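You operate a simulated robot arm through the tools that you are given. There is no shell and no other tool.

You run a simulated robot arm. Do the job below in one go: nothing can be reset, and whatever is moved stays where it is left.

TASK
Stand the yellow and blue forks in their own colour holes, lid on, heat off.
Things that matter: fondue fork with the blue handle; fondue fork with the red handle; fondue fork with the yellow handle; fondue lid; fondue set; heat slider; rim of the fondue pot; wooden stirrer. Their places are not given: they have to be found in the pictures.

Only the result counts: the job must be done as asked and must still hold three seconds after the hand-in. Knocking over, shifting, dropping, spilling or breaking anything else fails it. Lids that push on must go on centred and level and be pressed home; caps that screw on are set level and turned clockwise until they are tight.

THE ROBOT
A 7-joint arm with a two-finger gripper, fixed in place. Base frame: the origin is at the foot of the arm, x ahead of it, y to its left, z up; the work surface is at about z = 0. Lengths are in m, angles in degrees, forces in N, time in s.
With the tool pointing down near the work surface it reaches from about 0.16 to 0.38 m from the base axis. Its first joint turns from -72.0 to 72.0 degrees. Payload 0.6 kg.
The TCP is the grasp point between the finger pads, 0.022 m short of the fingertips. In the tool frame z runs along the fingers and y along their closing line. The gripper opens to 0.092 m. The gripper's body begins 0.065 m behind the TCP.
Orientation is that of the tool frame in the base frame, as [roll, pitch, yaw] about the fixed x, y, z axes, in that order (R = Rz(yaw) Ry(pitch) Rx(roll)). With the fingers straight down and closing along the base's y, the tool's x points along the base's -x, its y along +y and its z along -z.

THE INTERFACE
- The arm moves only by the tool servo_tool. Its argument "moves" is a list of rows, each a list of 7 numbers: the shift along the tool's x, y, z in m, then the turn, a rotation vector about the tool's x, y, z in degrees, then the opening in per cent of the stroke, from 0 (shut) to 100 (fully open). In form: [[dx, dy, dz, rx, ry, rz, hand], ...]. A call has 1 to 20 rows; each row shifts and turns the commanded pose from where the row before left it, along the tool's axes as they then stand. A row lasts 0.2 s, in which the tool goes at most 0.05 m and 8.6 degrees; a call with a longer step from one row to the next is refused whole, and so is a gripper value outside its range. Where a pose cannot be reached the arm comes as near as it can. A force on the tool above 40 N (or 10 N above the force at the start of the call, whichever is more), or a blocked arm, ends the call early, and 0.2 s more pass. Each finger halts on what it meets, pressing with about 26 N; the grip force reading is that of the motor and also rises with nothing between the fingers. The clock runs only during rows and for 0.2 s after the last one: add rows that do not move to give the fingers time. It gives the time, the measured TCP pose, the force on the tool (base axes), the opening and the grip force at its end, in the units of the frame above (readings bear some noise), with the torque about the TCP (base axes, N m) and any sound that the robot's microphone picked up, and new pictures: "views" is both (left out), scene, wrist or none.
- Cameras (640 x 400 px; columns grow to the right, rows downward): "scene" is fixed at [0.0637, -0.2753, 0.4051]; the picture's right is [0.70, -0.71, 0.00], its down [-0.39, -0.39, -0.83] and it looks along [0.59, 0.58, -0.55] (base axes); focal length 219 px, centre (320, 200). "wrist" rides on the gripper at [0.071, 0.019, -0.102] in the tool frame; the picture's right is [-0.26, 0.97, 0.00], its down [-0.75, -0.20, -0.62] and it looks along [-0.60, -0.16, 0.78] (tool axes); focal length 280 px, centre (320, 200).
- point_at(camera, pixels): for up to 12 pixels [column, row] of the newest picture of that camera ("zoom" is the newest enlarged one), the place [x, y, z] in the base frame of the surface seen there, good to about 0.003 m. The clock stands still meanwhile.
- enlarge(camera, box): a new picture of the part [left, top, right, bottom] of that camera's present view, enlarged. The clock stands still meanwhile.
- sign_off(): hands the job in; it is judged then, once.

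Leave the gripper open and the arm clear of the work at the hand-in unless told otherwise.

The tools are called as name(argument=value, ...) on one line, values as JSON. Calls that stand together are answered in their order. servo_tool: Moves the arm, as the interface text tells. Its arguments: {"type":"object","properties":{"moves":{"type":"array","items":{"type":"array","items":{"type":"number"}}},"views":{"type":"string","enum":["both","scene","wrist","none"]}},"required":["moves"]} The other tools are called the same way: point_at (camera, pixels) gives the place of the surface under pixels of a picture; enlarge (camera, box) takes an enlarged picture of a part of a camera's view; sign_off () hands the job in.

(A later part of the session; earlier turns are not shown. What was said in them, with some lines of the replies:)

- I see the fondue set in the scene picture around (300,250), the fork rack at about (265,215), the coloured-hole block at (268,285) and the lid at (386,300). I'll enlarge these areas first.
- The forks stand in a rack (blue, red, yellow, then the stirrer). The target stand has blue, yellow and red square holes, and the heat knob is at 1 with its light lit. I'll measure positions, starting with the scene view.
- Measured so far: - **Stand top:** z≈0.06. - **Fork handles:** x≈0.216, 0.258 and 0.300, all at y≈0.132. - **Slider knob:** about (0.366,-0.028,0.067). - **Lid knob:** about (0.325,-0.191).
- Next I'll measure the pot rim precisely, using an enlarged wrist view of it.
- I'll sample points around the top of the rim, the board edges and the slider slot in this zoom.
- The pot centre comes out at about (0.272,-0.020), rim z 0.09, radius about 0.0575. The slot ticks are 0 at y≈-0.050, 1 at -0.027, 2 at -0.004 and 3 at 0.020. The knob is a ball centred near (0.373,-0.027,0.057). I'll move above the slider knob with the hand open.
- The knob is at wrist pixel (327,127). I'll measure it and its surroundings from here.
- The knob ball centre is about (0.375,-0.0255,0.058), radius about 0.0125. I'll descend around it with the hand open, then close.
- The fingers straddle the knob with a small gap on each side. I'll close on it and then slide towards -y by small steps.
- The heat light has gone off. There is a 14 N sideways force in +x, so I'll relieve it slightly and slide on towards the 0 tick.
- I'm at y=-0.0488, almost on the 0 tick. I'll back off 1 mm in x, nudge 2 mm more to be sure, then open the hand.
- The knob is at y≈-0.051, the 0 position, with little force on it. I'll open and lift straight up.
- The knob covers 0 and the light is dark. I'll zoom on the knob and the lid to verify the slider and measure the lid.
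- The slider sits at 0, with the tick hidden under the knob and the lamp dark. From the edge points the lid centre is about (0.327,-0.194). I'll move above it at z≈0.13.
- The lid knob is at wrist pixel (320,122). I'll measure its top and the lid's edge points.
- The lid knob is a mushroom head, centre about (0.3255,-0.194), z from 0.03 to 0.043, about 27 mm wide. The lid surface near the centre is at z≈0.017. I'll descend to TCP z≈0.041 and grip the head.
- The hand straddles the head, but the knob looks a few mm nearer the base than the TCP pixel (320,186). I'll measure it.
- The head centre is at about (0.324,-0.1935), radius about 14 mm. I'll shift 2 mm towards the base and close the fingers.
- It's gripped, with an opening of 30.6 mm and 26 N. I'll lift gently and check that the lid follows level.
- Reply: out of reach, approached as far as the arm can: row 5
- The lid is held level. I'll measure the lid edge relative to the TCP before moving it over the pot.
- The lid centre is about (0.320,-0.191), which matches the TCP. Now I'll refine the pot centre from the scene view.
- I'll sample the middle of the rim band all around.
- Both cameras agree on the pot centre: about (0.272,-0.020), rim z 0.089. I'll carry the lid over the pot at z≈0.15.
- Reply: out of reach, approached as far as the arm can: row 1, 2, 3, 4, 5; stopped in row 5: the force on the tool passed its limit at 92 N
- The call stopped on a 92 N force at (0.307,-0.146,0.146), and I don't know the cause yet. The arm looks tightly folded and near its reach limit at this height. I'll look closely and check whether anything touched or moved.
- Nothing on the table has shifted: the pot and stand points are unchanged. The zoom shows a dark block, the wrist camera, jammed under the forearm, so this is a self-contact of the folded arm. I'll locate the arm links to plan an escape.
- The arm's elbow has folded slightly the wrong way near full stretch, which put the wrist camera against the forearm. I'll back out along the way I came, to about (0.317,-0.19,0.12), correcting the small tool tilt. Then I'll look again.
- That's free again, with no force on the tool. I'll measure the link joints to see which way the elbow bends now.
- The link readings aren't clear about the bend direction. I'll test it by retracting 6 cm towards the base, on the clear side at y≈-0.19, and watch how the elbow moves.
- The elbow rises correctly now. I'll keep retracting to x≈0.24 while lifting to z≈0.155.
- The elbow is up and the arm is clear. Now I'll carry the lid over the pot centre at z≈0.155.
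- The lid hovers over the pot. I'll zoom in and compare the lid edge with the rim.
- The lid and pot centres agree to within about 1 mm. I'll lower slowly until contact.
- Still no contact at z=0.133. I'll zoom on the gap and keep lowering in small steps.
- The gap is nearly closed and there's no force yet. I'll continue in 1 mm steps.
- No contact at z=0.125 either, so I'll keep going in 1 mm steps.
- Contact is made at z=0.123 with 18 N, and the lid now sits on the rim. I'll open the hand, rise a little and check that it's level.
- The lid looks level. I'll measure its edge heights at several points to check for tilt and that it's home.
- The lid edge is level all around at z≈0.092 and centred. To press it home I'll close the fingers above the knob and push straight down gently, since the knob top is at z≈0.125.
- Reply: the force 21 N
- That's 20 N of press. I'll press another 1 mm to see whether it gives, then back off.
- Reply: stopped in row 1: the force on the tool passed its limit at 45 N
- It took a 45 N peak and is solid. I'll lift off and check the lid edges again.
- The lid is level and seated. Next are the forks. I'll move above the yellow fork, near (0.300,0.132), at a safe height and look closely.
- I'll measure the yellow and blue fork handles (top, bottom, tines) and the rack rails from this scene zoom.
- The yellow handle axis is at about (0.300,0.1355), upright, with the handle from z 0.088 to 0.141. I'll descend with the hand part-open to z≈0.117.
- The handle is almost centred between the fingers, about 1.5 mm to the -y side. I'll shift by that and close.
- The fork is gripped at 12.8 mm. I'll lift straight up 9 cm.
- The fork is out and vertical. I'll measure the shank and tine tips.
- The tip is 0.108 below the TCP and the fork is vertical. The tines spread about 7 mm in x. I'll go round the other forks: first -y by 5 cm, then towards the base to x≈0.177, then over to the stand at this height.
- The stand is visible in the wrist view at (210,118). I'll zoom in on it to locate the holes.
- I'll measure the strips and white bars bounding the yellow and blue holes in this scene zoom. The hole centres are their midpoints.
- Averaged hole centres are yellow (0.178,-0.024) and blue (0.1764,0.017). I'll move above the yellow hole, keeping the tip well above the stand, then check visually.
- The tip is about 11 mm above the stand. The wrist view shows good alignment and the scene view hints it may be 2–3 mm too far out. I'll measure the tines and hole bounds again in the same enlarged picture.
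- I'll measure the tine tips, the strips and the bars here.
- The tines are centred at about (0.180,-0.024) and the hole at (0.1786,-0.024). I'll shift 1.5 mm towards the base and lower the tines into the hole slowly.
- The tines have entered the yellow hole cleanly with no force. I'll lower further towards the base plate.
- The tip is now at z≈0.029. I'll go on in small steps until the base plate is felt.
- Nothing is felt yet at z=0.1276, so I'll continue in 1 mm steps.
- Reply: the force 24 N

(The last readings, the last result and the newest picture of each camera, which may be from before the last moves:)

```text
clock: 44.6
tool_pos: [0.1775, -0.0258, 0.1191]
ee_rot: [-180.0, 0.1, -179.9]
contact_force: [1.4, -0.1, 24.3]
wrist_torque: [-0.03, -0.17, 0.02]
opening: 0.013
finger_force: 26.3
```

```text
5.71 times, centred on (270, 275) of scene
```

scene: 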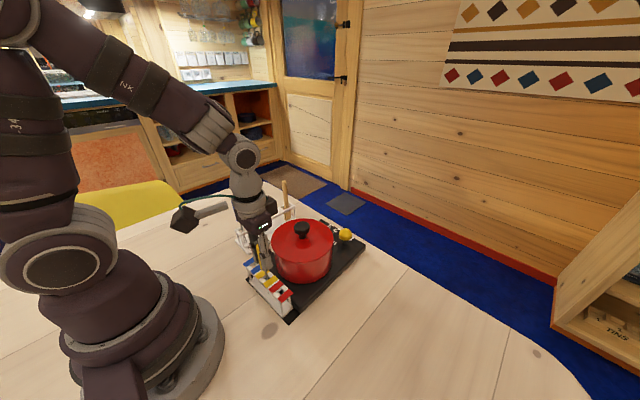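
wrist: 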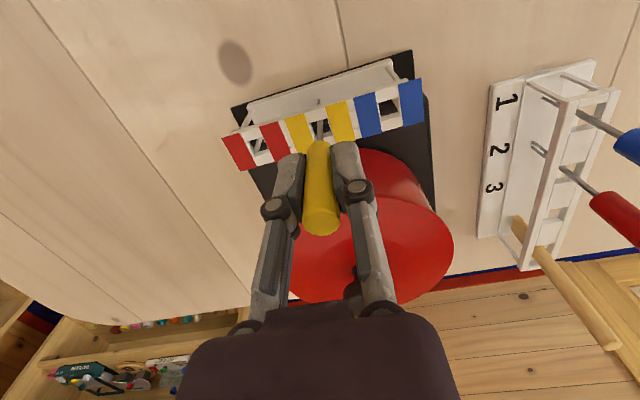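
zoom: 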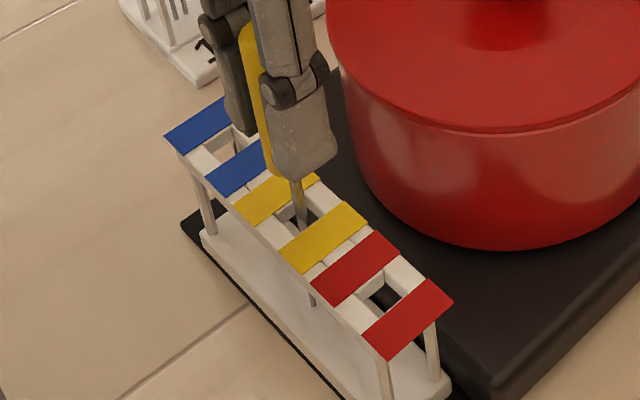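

The fork tip touched the base plate at z=0.119 with 24 N. I'll relieve 1 mm and open the fingers, with no neighbours within reach of the pads.

servo_tool(moves=[[0, 0, -0.0012, 0, 0, 0, 8], [0, 0, 0, 0, 0, 0, 15], [0, 0, 0, 0, 0, 0, 22], [0, 0, 0, 0, 0, 0, 30], [0, 0, 0, 0, 0, 0, 40], [0, 0, 0, 0, 0, 0, 50], [0, 0, 0, 0, 0, 0, 50]])

enlarge(camera="scene", box=[240, 230, 300, 310])

```text
clock: 46.2
tool_pos: [0.1765, -0.0249, 0.1199]
ee_rot: [179.9, 0.0, 179.9]
contact_force: [0.1, -0.2, 0.6]
wrist_torque: [0.02, 0.03, 0.01]
opening: 0.046
finger_force: 0.0
```

scene: 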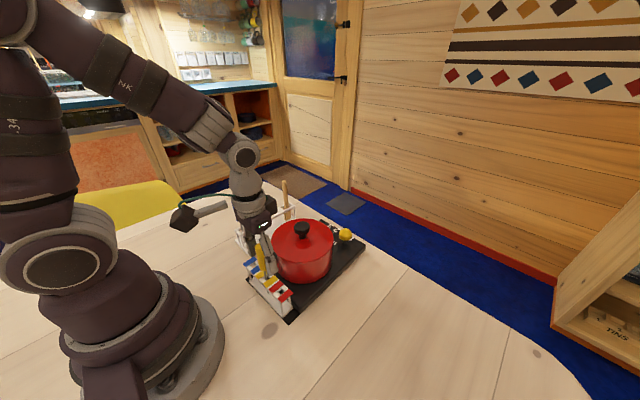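
wrist: 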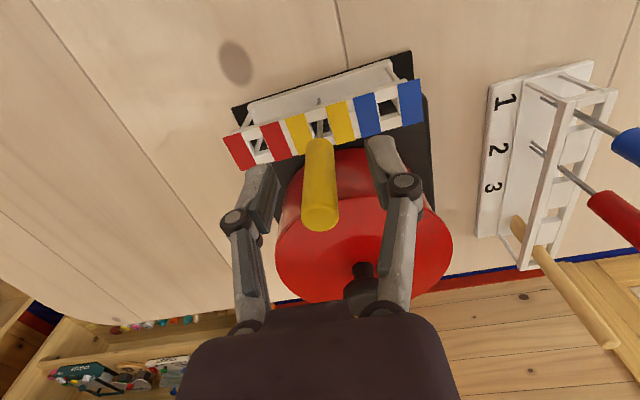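

```text
5.00 times, centred on (270, 270) of scene
```

zoom: 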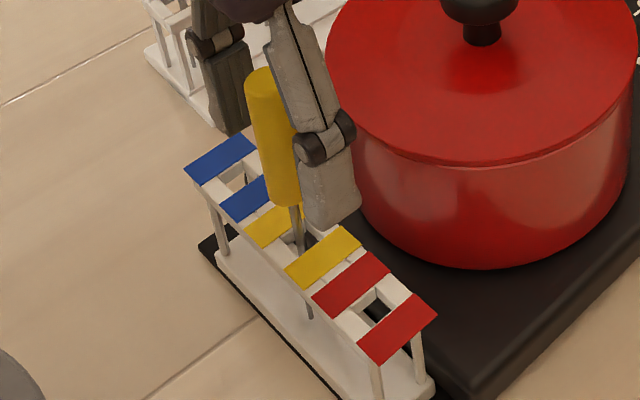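

The yellow fork stands freely in its hole. I'll rise straight up 10 cm.

servo_tool(moves=[[0, 0, -0.01, 0, 0, 0, 50], [0, 0, -0.03, 0, 0, 0, 50], [0, 0, -0.03, 0, 0, 0, 50], [0, 0, -0.03, 0, 0, 0, 50], [0, 0, 0, 0, 0, 0, 60]])

enlarge(camera="scene", box=[220, 180, 340, 310])

```text
clock: 47.4
tool_pos: [0.1766, -0.0252, 0.2216]
ee_rot: [-180.0, 0.0, -179.9]
contact_force: [0.3, -0.4, -0.2]
wrist_torque: [0.01, -0.02, 0.01]
opening: 0.0552
finger_force: 0.1
```

scene: 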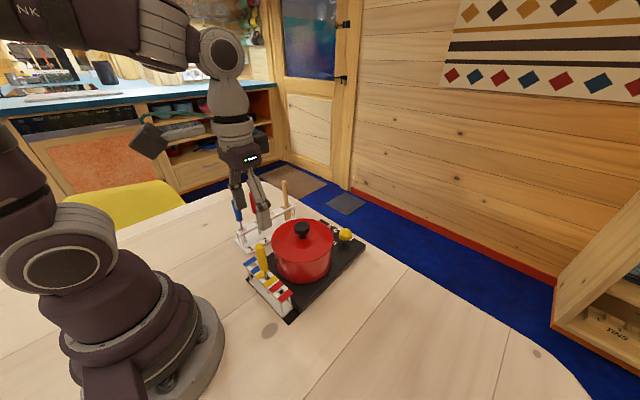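
wrist: 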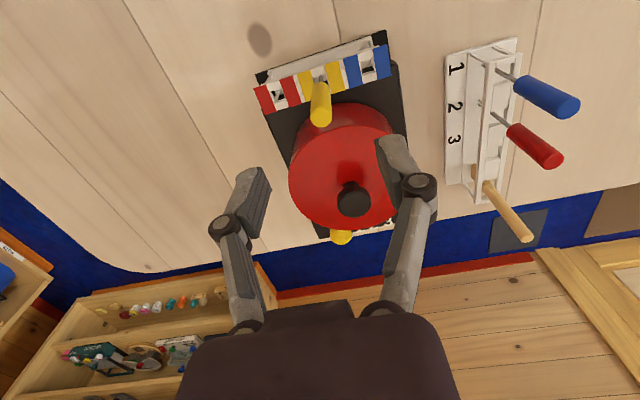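

```text
3.08 times, centred on (280, 245) of scene
```

zoom: 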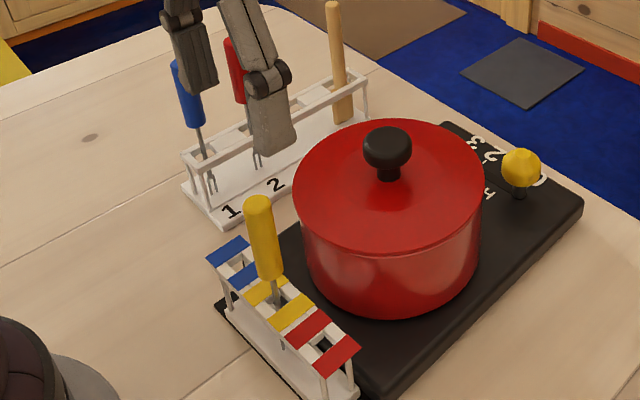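

The yellow fork is standing in the yellow hole. Next I'll move above the blue fork at about (0.219,0.1345).

servo_tool(moves=[[-0.0106, 0.0399, 0, 0, 0, 0, 60], [-0.0106, 0.0399, 0, 0, 0, 0, 60], [-0.0106, 0.0399, 0, 0, 0, 0, 60], [-0.0106, 0.0399, 0, 0, 0, 0, 60], [0, 0, 0.03, 0, 0, 0, 60], [0, 0, 0, 0, 0, 0, 60]])

enlarge(camera="wrist", box=[220, 40, 420, 200])

```text
clock: 48.8
tool_pos: [0.219, 0.1322, 0.1912]
ee_rot: [-180.0, 0.0, -180.0]
contact_force: [-0.2, -0.1, 0.2]
wrist_torque: [0.0, -0.03, 0.0]
opening: 0.055
finger_force: 0.1
```

scene: 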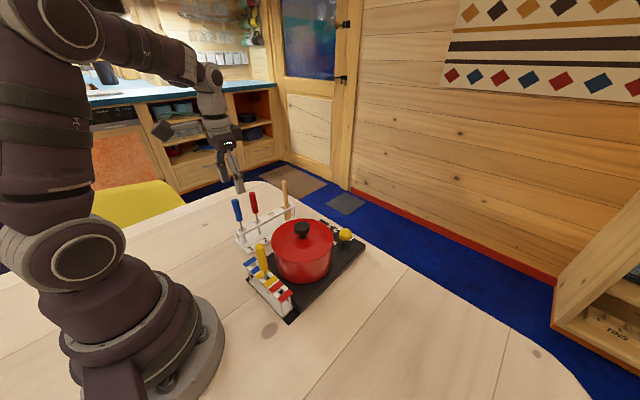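
wrist: 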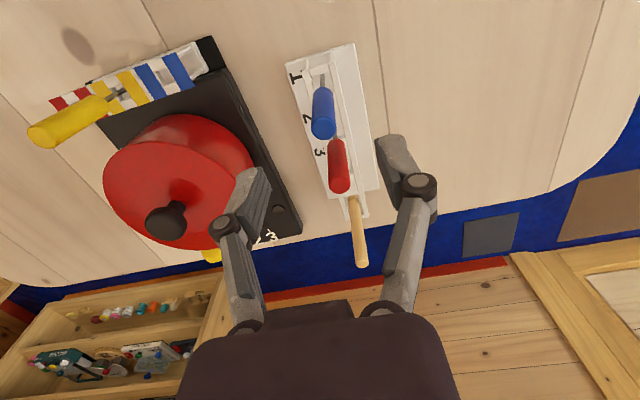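

```text
2.50 times, centred on (320, 120) of wrist
```

zoom: 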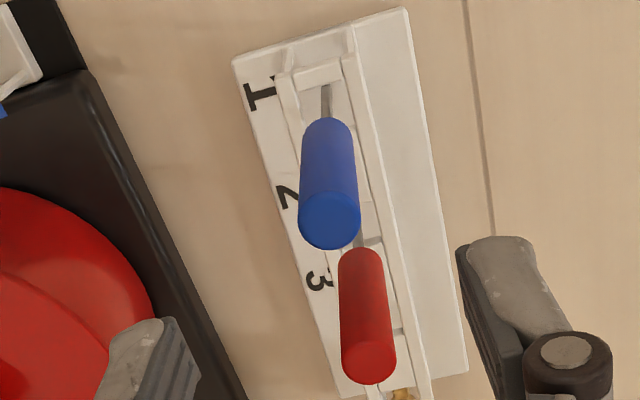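

I'll measure the blue handle top and sides.

point_at(camera="zoom", pixels=[[329, 222], [300, 215], [359, 212], [330, 247], [330, 150], [330, 125], [325, 100], [367, 350]])

enlarge(camera="scene", box=[220, 180, 280, 260])

```text
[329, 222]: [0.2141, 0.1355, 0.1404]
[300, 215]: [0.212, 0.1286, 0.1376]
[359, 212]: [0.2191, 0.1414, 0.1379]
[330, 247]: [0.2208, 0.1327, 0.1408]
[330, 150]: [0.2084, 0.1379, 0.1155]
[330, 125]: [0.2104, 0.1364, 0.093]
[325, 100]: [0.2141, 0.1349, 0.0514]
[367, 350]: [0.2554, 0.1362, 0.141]
```

```text
5.00 times, centred on (250, 220) of scene
```

zoom: 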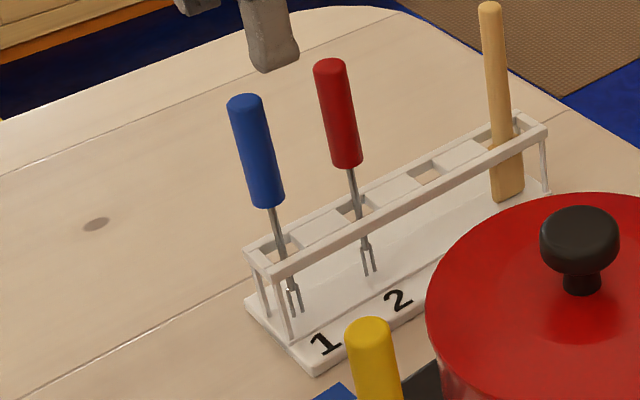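

The blue handle axis is at about (0.2155,0.1352). I'll correct and descend to z≈0.117.

servo_tool(moves=[[0.003, 0.0025, 0.01, 0, 0, 0, 60], [0, 0, 0.025, 0, 0, 0, 60], [0, 0, 0.025, 0, 0, 0, 60], [0, 0, 0.014, 0, 0, 0, 60], [0, 0, 0, 0, 0, 0, 60]])

enlarge(camera="wrist", box=[220, 80, 420, 230])

```text
clock: 50.0
tool_pos: [0.2147, 0.1356, 0.1179]
ee_rot: [180.0, 0.0, 180.0]
contact_force: [-0.6, -0.2, 0.2]
wrist_torque: [0.02, -0.03, 0.02]
opening: 0.0552
finger_force: 0.1
```

scene: 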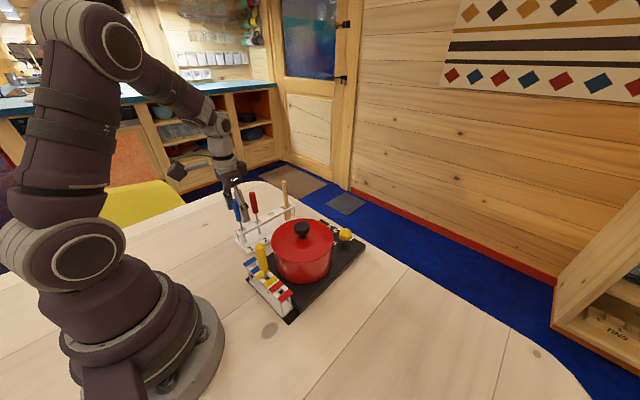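
wrist: 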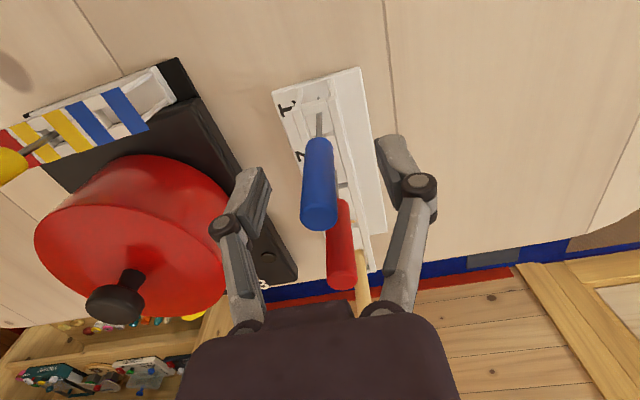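

```text
2.67 times, centred on (320, 155) of wrist
```

zoom: 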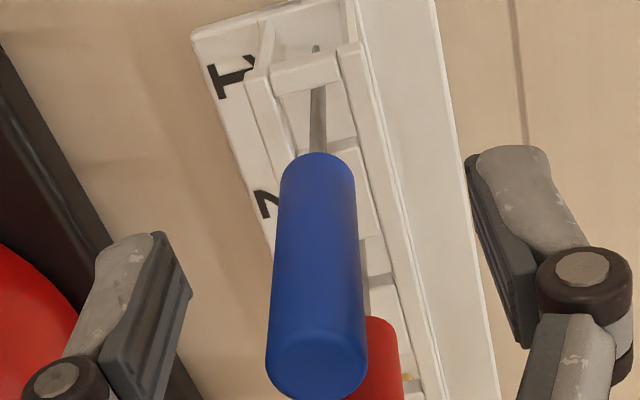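

The blue handle is centred between the fingers. I'll close on it and lift straight up 9 cm.

servo_tool(moves=[[0, -0.0005, 0, 0, 0, 0, 40], [0, 0, 0, 0, 0, 0, 25], [0, 0, 0, 0, 0, 0, 15], [0, 0, 0, 0, 0, 0, 8], [0, 0, 0, 0, 0, 0, 8], [0, 0, 0, 0, 0, 0, 8]], views="wrist")

servo_tool(moves=[[0, 0, -0.01, 0, 0, 0, 8], [0, 0, -0.02, 0, 0, 0, 8], [0, 0, -0.03, 0, 0, 0, 8], [0, 0, -0.03, 0, 0, 0, 8], [0, 0, 0, 0, 0, 0, 8]])

enlarge(camera="scene", box=[210, 150, 260, 230])

```text
clock: 51.4
tool_pos: [0.2148, 0.1349, 0.1181]
ee_rot: [-180.0, 0.1, 179.9]
contact_force: [-0.5, 0.1, -0.2]
wrist_torque: [-0.01, -0.01, 0.04]
opening: 0.0133
finger_force: 26.1
```

wrist: 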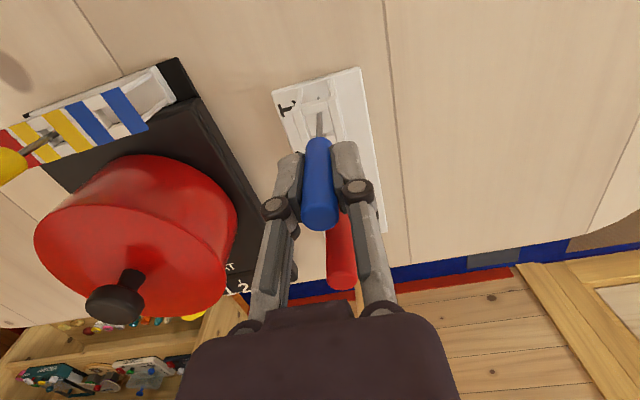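

```text
clock: 52.6
tool_pos: [0.2158, 0.1358, 0.2056]
ee_rot: [-180.0, 0.0, 179.9]
contact_force: [0.2, 0.0, 0.2]
wrist_torque: [-0.01, -0.01, -0.01]
opening: 0.0129
finger_force: 26.1
```

scene: 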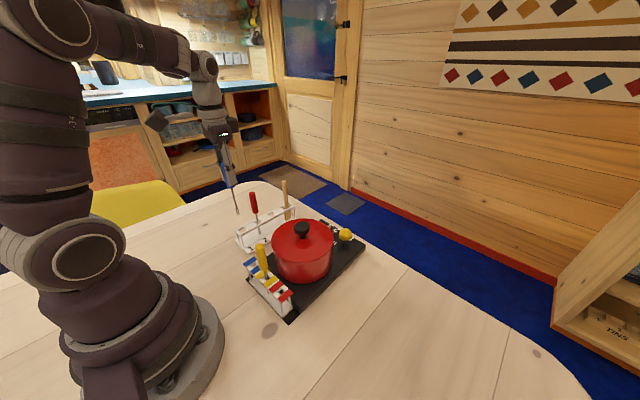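
wrist: 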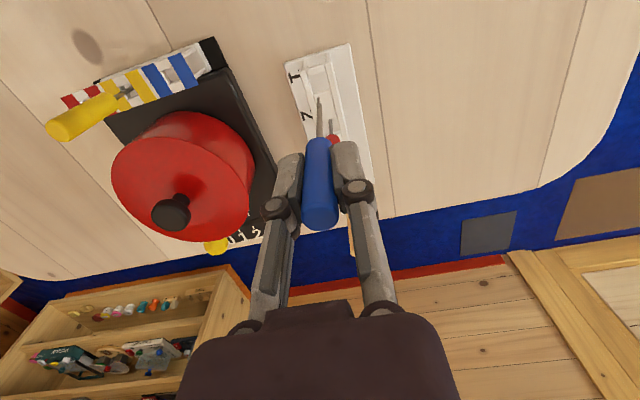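

```text
5.00 times, centred on (235, 190) of scene
```

zoom: 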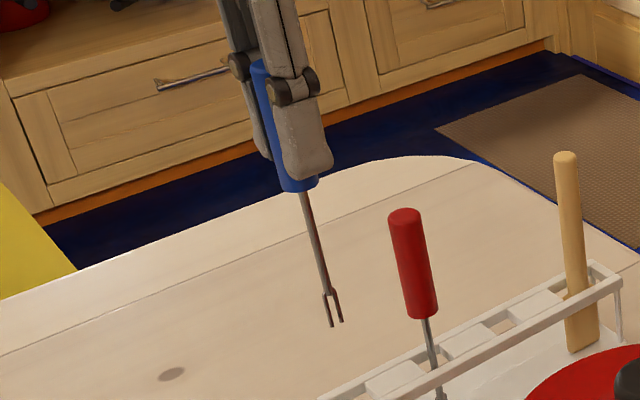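

The blue fork is lifted cleanly. I'll bring it to x≈0.176, then over to the blue hole at y≈0.016, with the tip about 11 mm above the stand.

servo_tool(moves=[[0.02, 0, 0, 0, 0, 0, 8], [0.02, 0, 0, 0, 0, 0, 8], [0, -0.03, 0, 0, 0, 0, 8], [0, -0.03, 0, 0, 0, 0, 8], [0, -0.03, 0, 0, 0, 0, 8], [0, -0.0297, 0, 0, 0, 0, 8], [0, 0, 0.015, 0, 0, 0, 8], [0, 0, 0.0125, 0, 0, 0, 8], [0, 0, 0, 0, 0, 0, 8], [0, 0, 0, 0, 0, 0, 8]])

enlarge(camera="scene", box=[247, 247, 277, 282])

```text
clock: 54.8
tool_pos: [0.1767, 0.0166, 0.1777]
ee_rot: [-180.0, -0.1, -180.0]
contact_force: [0.3, 0.0, -0.6]
wrist_torque: [0.02, -0.01, 0.0]
opening: 0.0133
finger_force: 25.9
```

scene: 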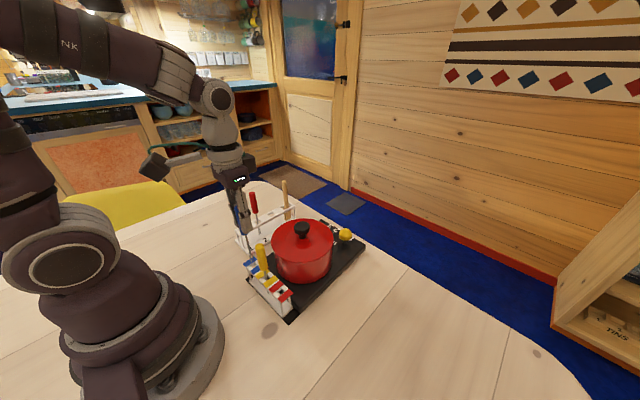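
wrist: 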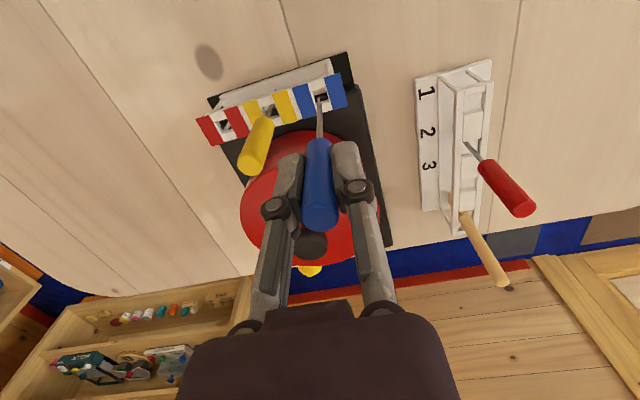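

```text
11.43 times, centred on (262, 264) of scene
```

zoom: 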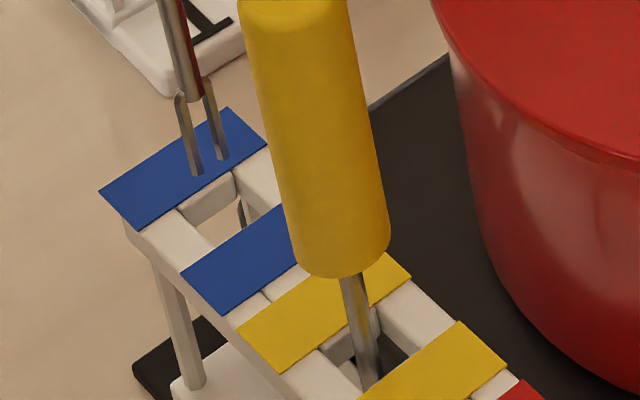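

I'll check the same alignment from the wrist zoom before lowering.

enlarge(camera="wrist", box=[290, 70, 350, 130])

```text
6.67 times, centred on (320, 100) of wrist
```

zoom: 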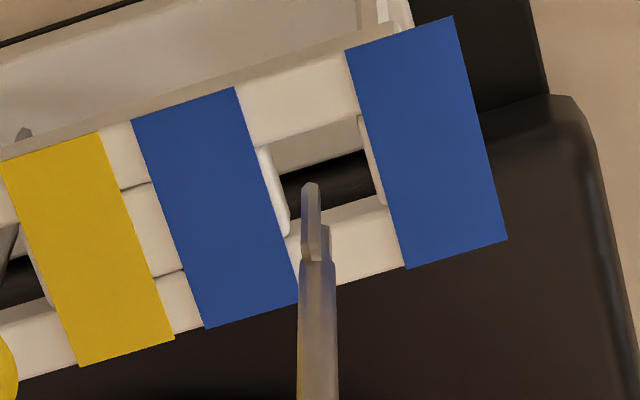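

Both views agree within about 1 mm, and the opening is about 11–14 mm wide. I'll shift 1 mm outward in x and lower slowly.

servo_tool(moves=[[-0.001, 0, 0, 0, 0, 0, 8], [0, 0, 0.004, 0, 0, 0, 8], [0, 0, 0.004, 0, 0, 0, 8], [0, 0, 0.003, 0, 0, 0, 8], [0, 0, 0.003, 0, 0, 0, 8], [0, 0, 0.003, 0, 0, 0, 8], [0, 0, 0, 0, 0, 0, 8]])

enlarge(camera="scene", box=[247, 247, 277, 282])

```text
clock: 56.4
tool_pos: [0.1761, 0.0159, 0.161]
ee_rot: [-179.9, -0.1, 179.9]
contact_force: [0.6, -0.7, 0.2]
wrist_torque: [-0.04, -0.03, 0.01]
opening: 0.0129
finger_force: 25.9
```

scene: 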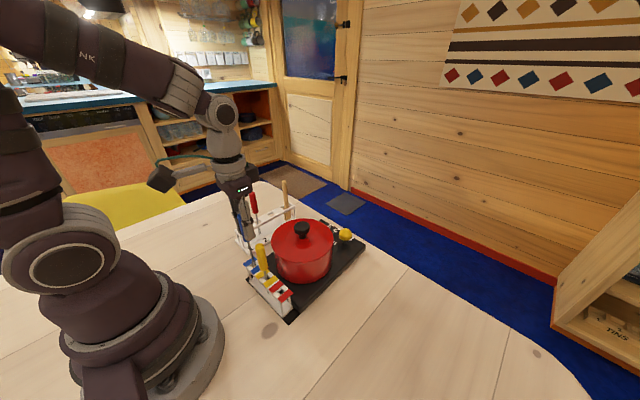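
wrist: 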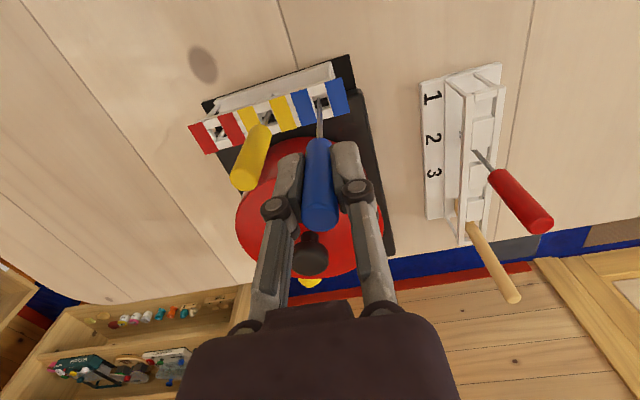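

```text
11.43 times, centred on (262, 264) of scene
```

zoom: 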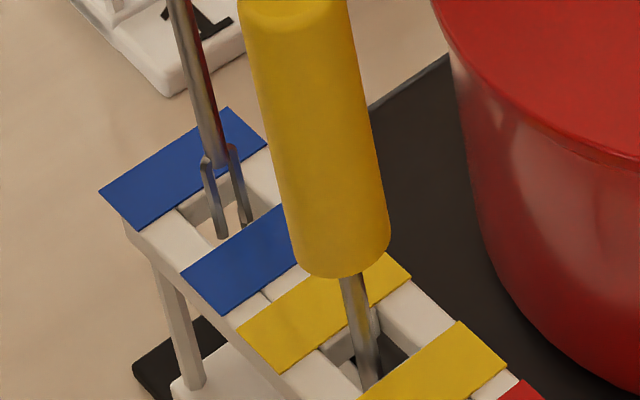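

The blue tines are inside the hole with no force. I'll lower further to z≈0.124.

servo_tool(moves=[[0, 0, 0.005, 0, 0, 0, 8], [0, 0, 0.005, 0, 0, 0, 8], [0, 0, 0.005, 0, 0, 0, 8], [0, 0, 0.005, 0, 0, 0, 8], [0, 0, 0.005, 0, 0, 0, 8], [0, 0, 0.005, 0, 0, 0, 8], [0, 0, 0.004, 0, 0, 0, 8], [0, 0, 0.002, 0, 0, 0, 8], [0, 0, 0, 0, 0, 0, 8]])

enlarge(camera="scene", box=[235, 225, 305, 320])

```text
clock: 58.4
tool_pos: [0.1785, 0.0169, 0.1249]
ee_rot: [-180.0, 0.0, -180.0]
contact_force: [0.3, 0.1, 0.1]
wrist_torque: [-0.01, -0.01, 0.0]
opening: 0.0131
finger_force: 25.9
```

scene: 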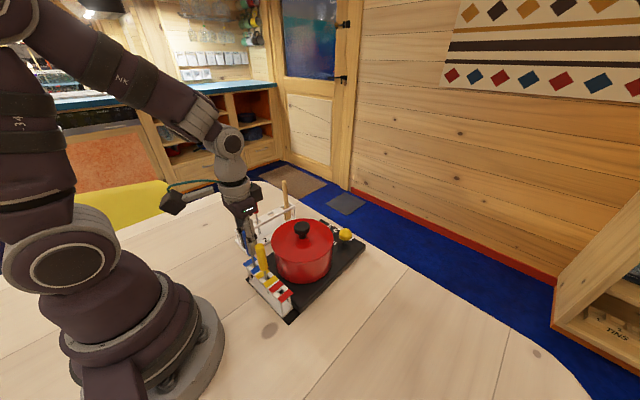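
wrist: 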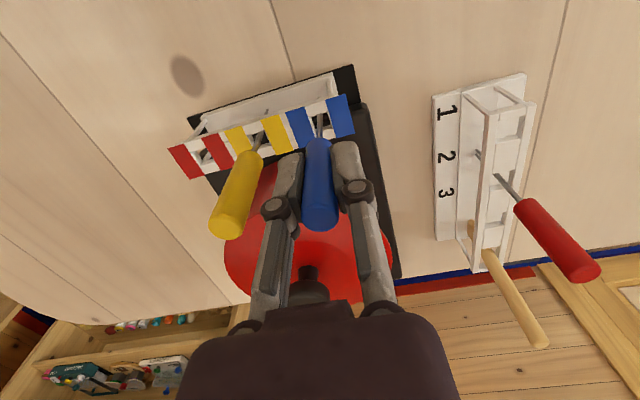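

```text
4.21 times, centred on (270, 272) of scene
```

zoom: 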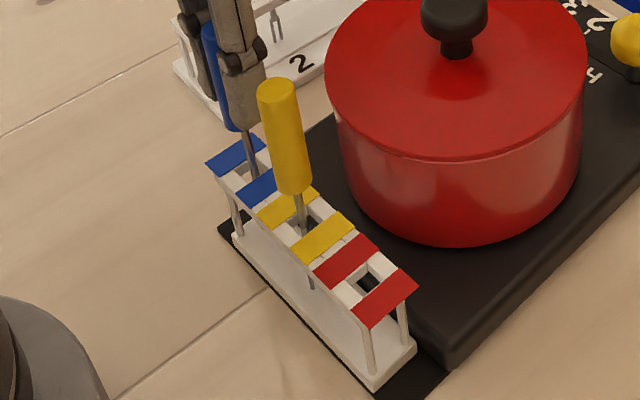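

There's good clearance to the yellow handle. I'll lower in 1 mm steps to feel the base.

servo_tool(moves=[[0, 0, 0.001, 0, 0, 0, 8], [0, 0, 0.001, 0, 0, 0, 8], [0, 0, 0.001, 0, 0, 0, 8], [0, 0, 0.001, 0, 0, 0, 8], [0, 0, 0, 0, 0, 0, 8]], views="none")

```text
clock: 59.6
tool_pos: [0.1767, 0.0175, 0.1219]
ee_rot: [-179.9, 0.0, 180.0]
contact_force: [0.0, -0.8, -1.1]
wrist_torque: [-0.01, -0.03, -0.02]
opening: 0.0131
finger_force: 25.9
```

servo_tool(moves=[[0, 0, 0.001, 0, 0, 0, 8], [0, 0, 0.001, 0, 0, 0, 8], [0, 0, 0, 0, 0, 0, 8]], views="none")

```text
clock: 60.4
tool_pos: [0.1773, 0.017, 0.1207]
ee_rot: [179.9, 0.0, -179.9]
contact_force: [-1.2, 0.7, 8.2]
wrist_torque: [0.02, 0.13, 0.01]
opening: 0.0132
finger_force: 25.6
```

Contact at 8 N, so the tip stands on the base. I'll relieve slightly and open only to 30 %, staying clear of the yellow fork.

servo_tool(moves=[[0, 0, -0.0005, 0, 0, 0, 8], [0, 0, 0, 0, 0, 0, 15], [0, 0, 0, 0, 0, 0, 20], [0, 0, 0, 0, 0, 0, 25], [0, 0, 0, 0, 0, 0, 30], [0, 0, 0, 0, 0, 0, 30], [0, 0, 0, 0, 0, 0, 30]])

enlarge(camera="wrist", box=[190, 90, 400, 250])

enlarge(camera="scene", box=[235, 225, 305, 320])

```text
clock: 62.0
tool_pos: [0.1765, 0.0165, 0.1211]
ee_rot: [180.0, 0.0, -180.0]
contact_force: [0.8, 0.1, -0.7]
wrist_torque: [0.03, 0.02, 0.03]
opening: 0.0276
finger_force: 0.1
```

scene: 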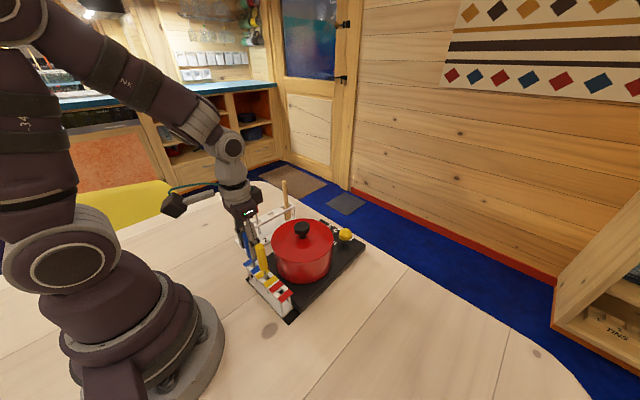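
wrist: 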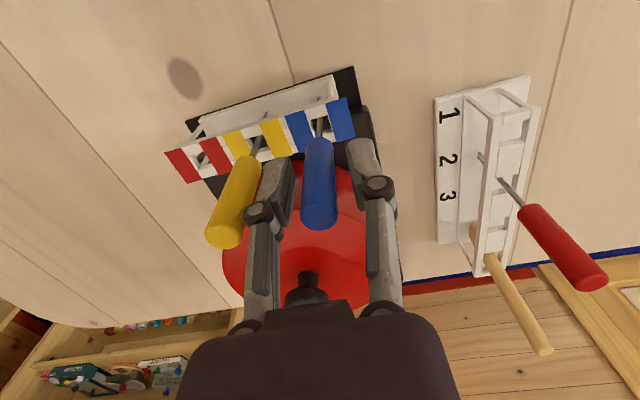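

```text
2.50 times, centred on (295, 170) of wrist
```

zoom: 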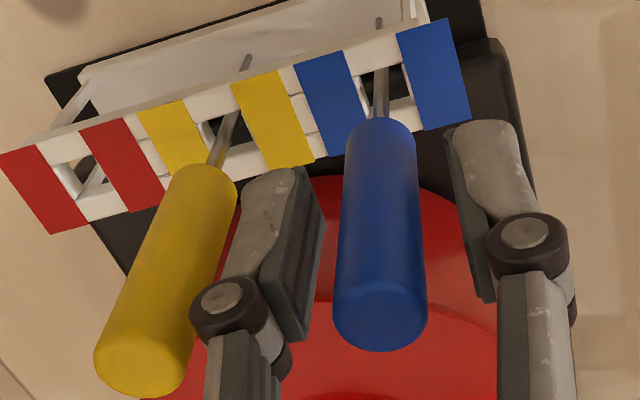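

```text
4.21 times, centred on (270, 272) of scene
```

zoom: 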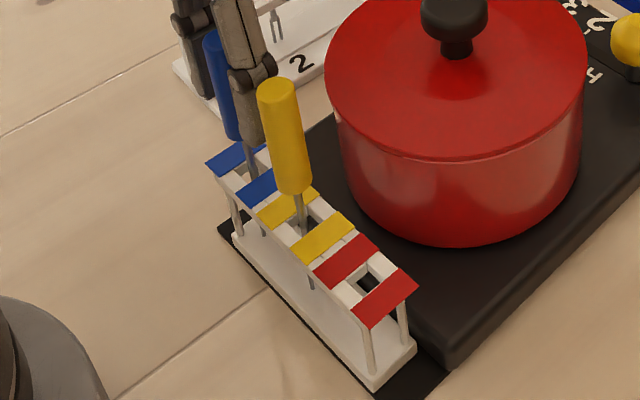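

The blue fork stands freely, but the left knuckle is near the yellow handle. I'll narrow slightly to 25 % and rise straight up slowly.

servo_tool(moves=[[0, 0, 0, 0, 0, 0, 25], [0, 0, 0, 0, 0, 0, 25], [0, 0, -0.006, 0, 0, 0, 25], [0, 0, -0.015, 0, 0, 0, 25], [0, 0, -0.02, 0, 0, 0, 25], [0, 0, -0.03, 0, 0, 0, 25], [0, 0, -0.03, 0, 0, 0, 25], [0, 0, 0, 0, 0, 0, 25]])

enlarge(camera="scene", box=[225, 210, 325, 320])

```text
clock: 63.8
tool_pos: [0.1759, 0.0171, 0.2235]
ee_rot: [180.0, 0.0, -180.0]
contact_force: [-0.7, 0.1, -1.3]
wrist_torque: [0.01, -0.01, 0.01]
opening: 0.0231
finger_force: 0.1
```

scene: 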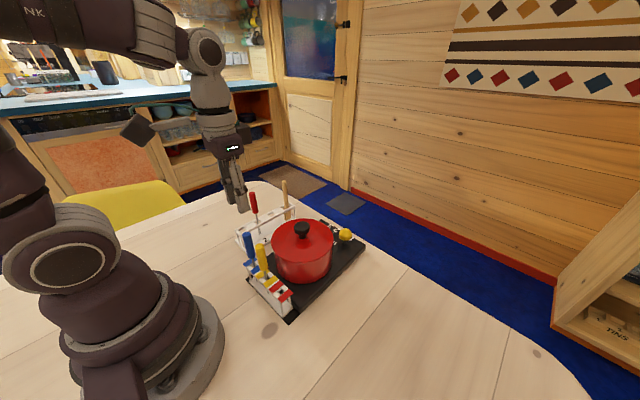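
wrist: 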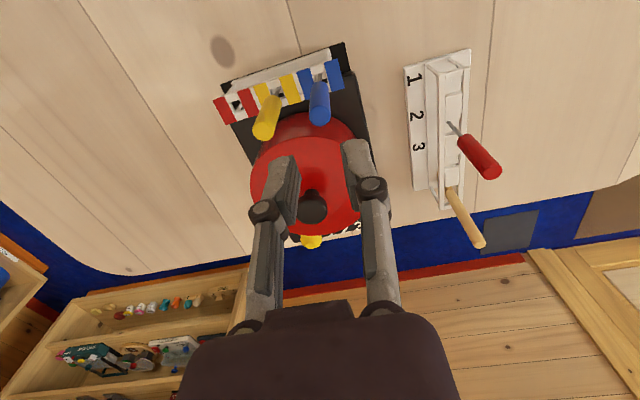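

```text
3.64 times, centred on (275, 265) of scene
```

zoom: 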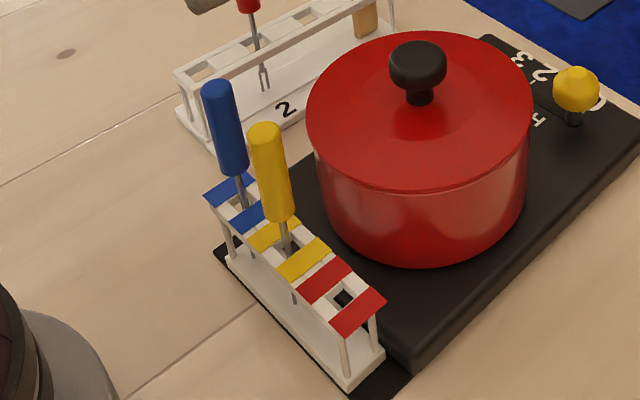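

Both forks stand in their own holes. I'll move the arm up and clear, open the hand fully, and then check the slider, lid and forks once more.

servo_tool(moves=[[0, 0, -0.02, 0, 0, 0, 25], [-0.015, -0.015, -0.02, 0, 0, 0, 40], [-0.02, -0.02, -0.015, 0, 0, 0, 60], [-0.02, -0.02, -0.015, 0, 0, 0, 80], [-0.01, -0.015, 0, 0, 0, 0, 100], [0, 0, 0, 0, 0, 0, 100], [0, 0, 0, 0, 0, 0, 100], [0, 0, 0, 0, 0, 0, 100]])

enlarge(camera="wrist", box=[280, 0, 440, 180])

enlarge(camera="scene", box=[225, 180, 365, 320])

```text
clock: 65.6
tool_pos: [0.2432, -0.0557, 0.2928]
ee_rot: [-180.0, 0.0, 179.9]
contact_force: [-0.1, -1.0, -0.2]
wrist_torque: [-0.03, -0.02, 0.02]
opening: 0.0923
finger_force: 0.0
```

scene: 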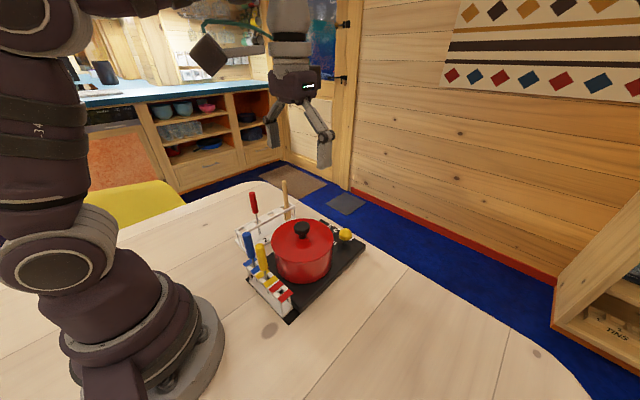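
wrist: 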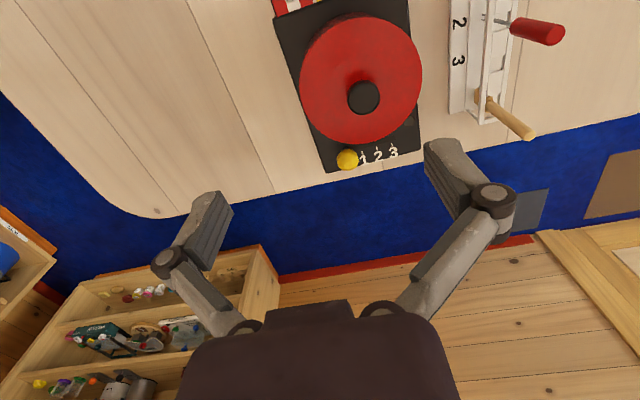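

```text
2.22 times, centred on (360, 90) of wrist
```

zoom: 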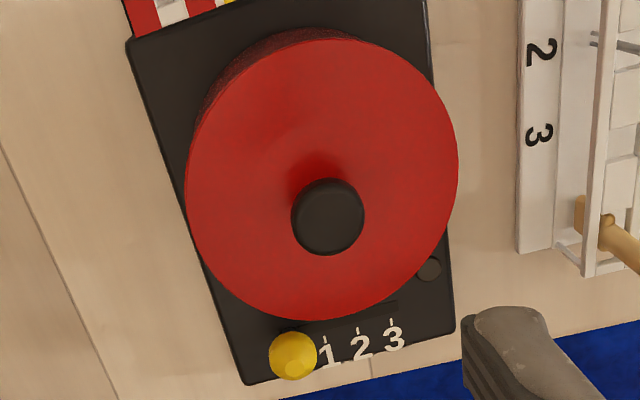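

```text
2.86 times, centred on (295, 250) of scene
```

zoom: 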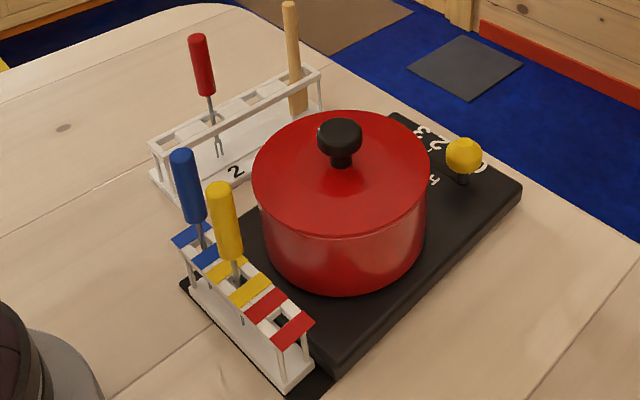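

Final check: both forks stand in their colour holes, the lid is centred and level, and the slider is at 0 with the lamp dark. The red fork and stirrer are untouched, the hand is open and the arm is clear. Handing in.

sign_off()

```text
The job is handed in.
```

The job is handed in. At my last look, everything you asked for was in place:

- **Forks:** the yellow and blue forks are standing freely in their own colour holes, with their tips on the base plate.
- **Lid:** it is on the pot, centred and level, with its edge at about 0.092 m all round. I pressed it home, and it took a 45 N peak without giving.
- **Heat:** the slider is at 0 and the lamp is dark.
- **Everything else:** the red fork and the stirrer are still in their rack. The hand is open and the arm is clear.

One thing went wrong on the way. While I was carrying the lid, the wrist camera jammed against the forearm and the arm stopped at 92 N. The lid stayed in the grip, and my checks showed nothing on the table had moved. I backed out and took another path.
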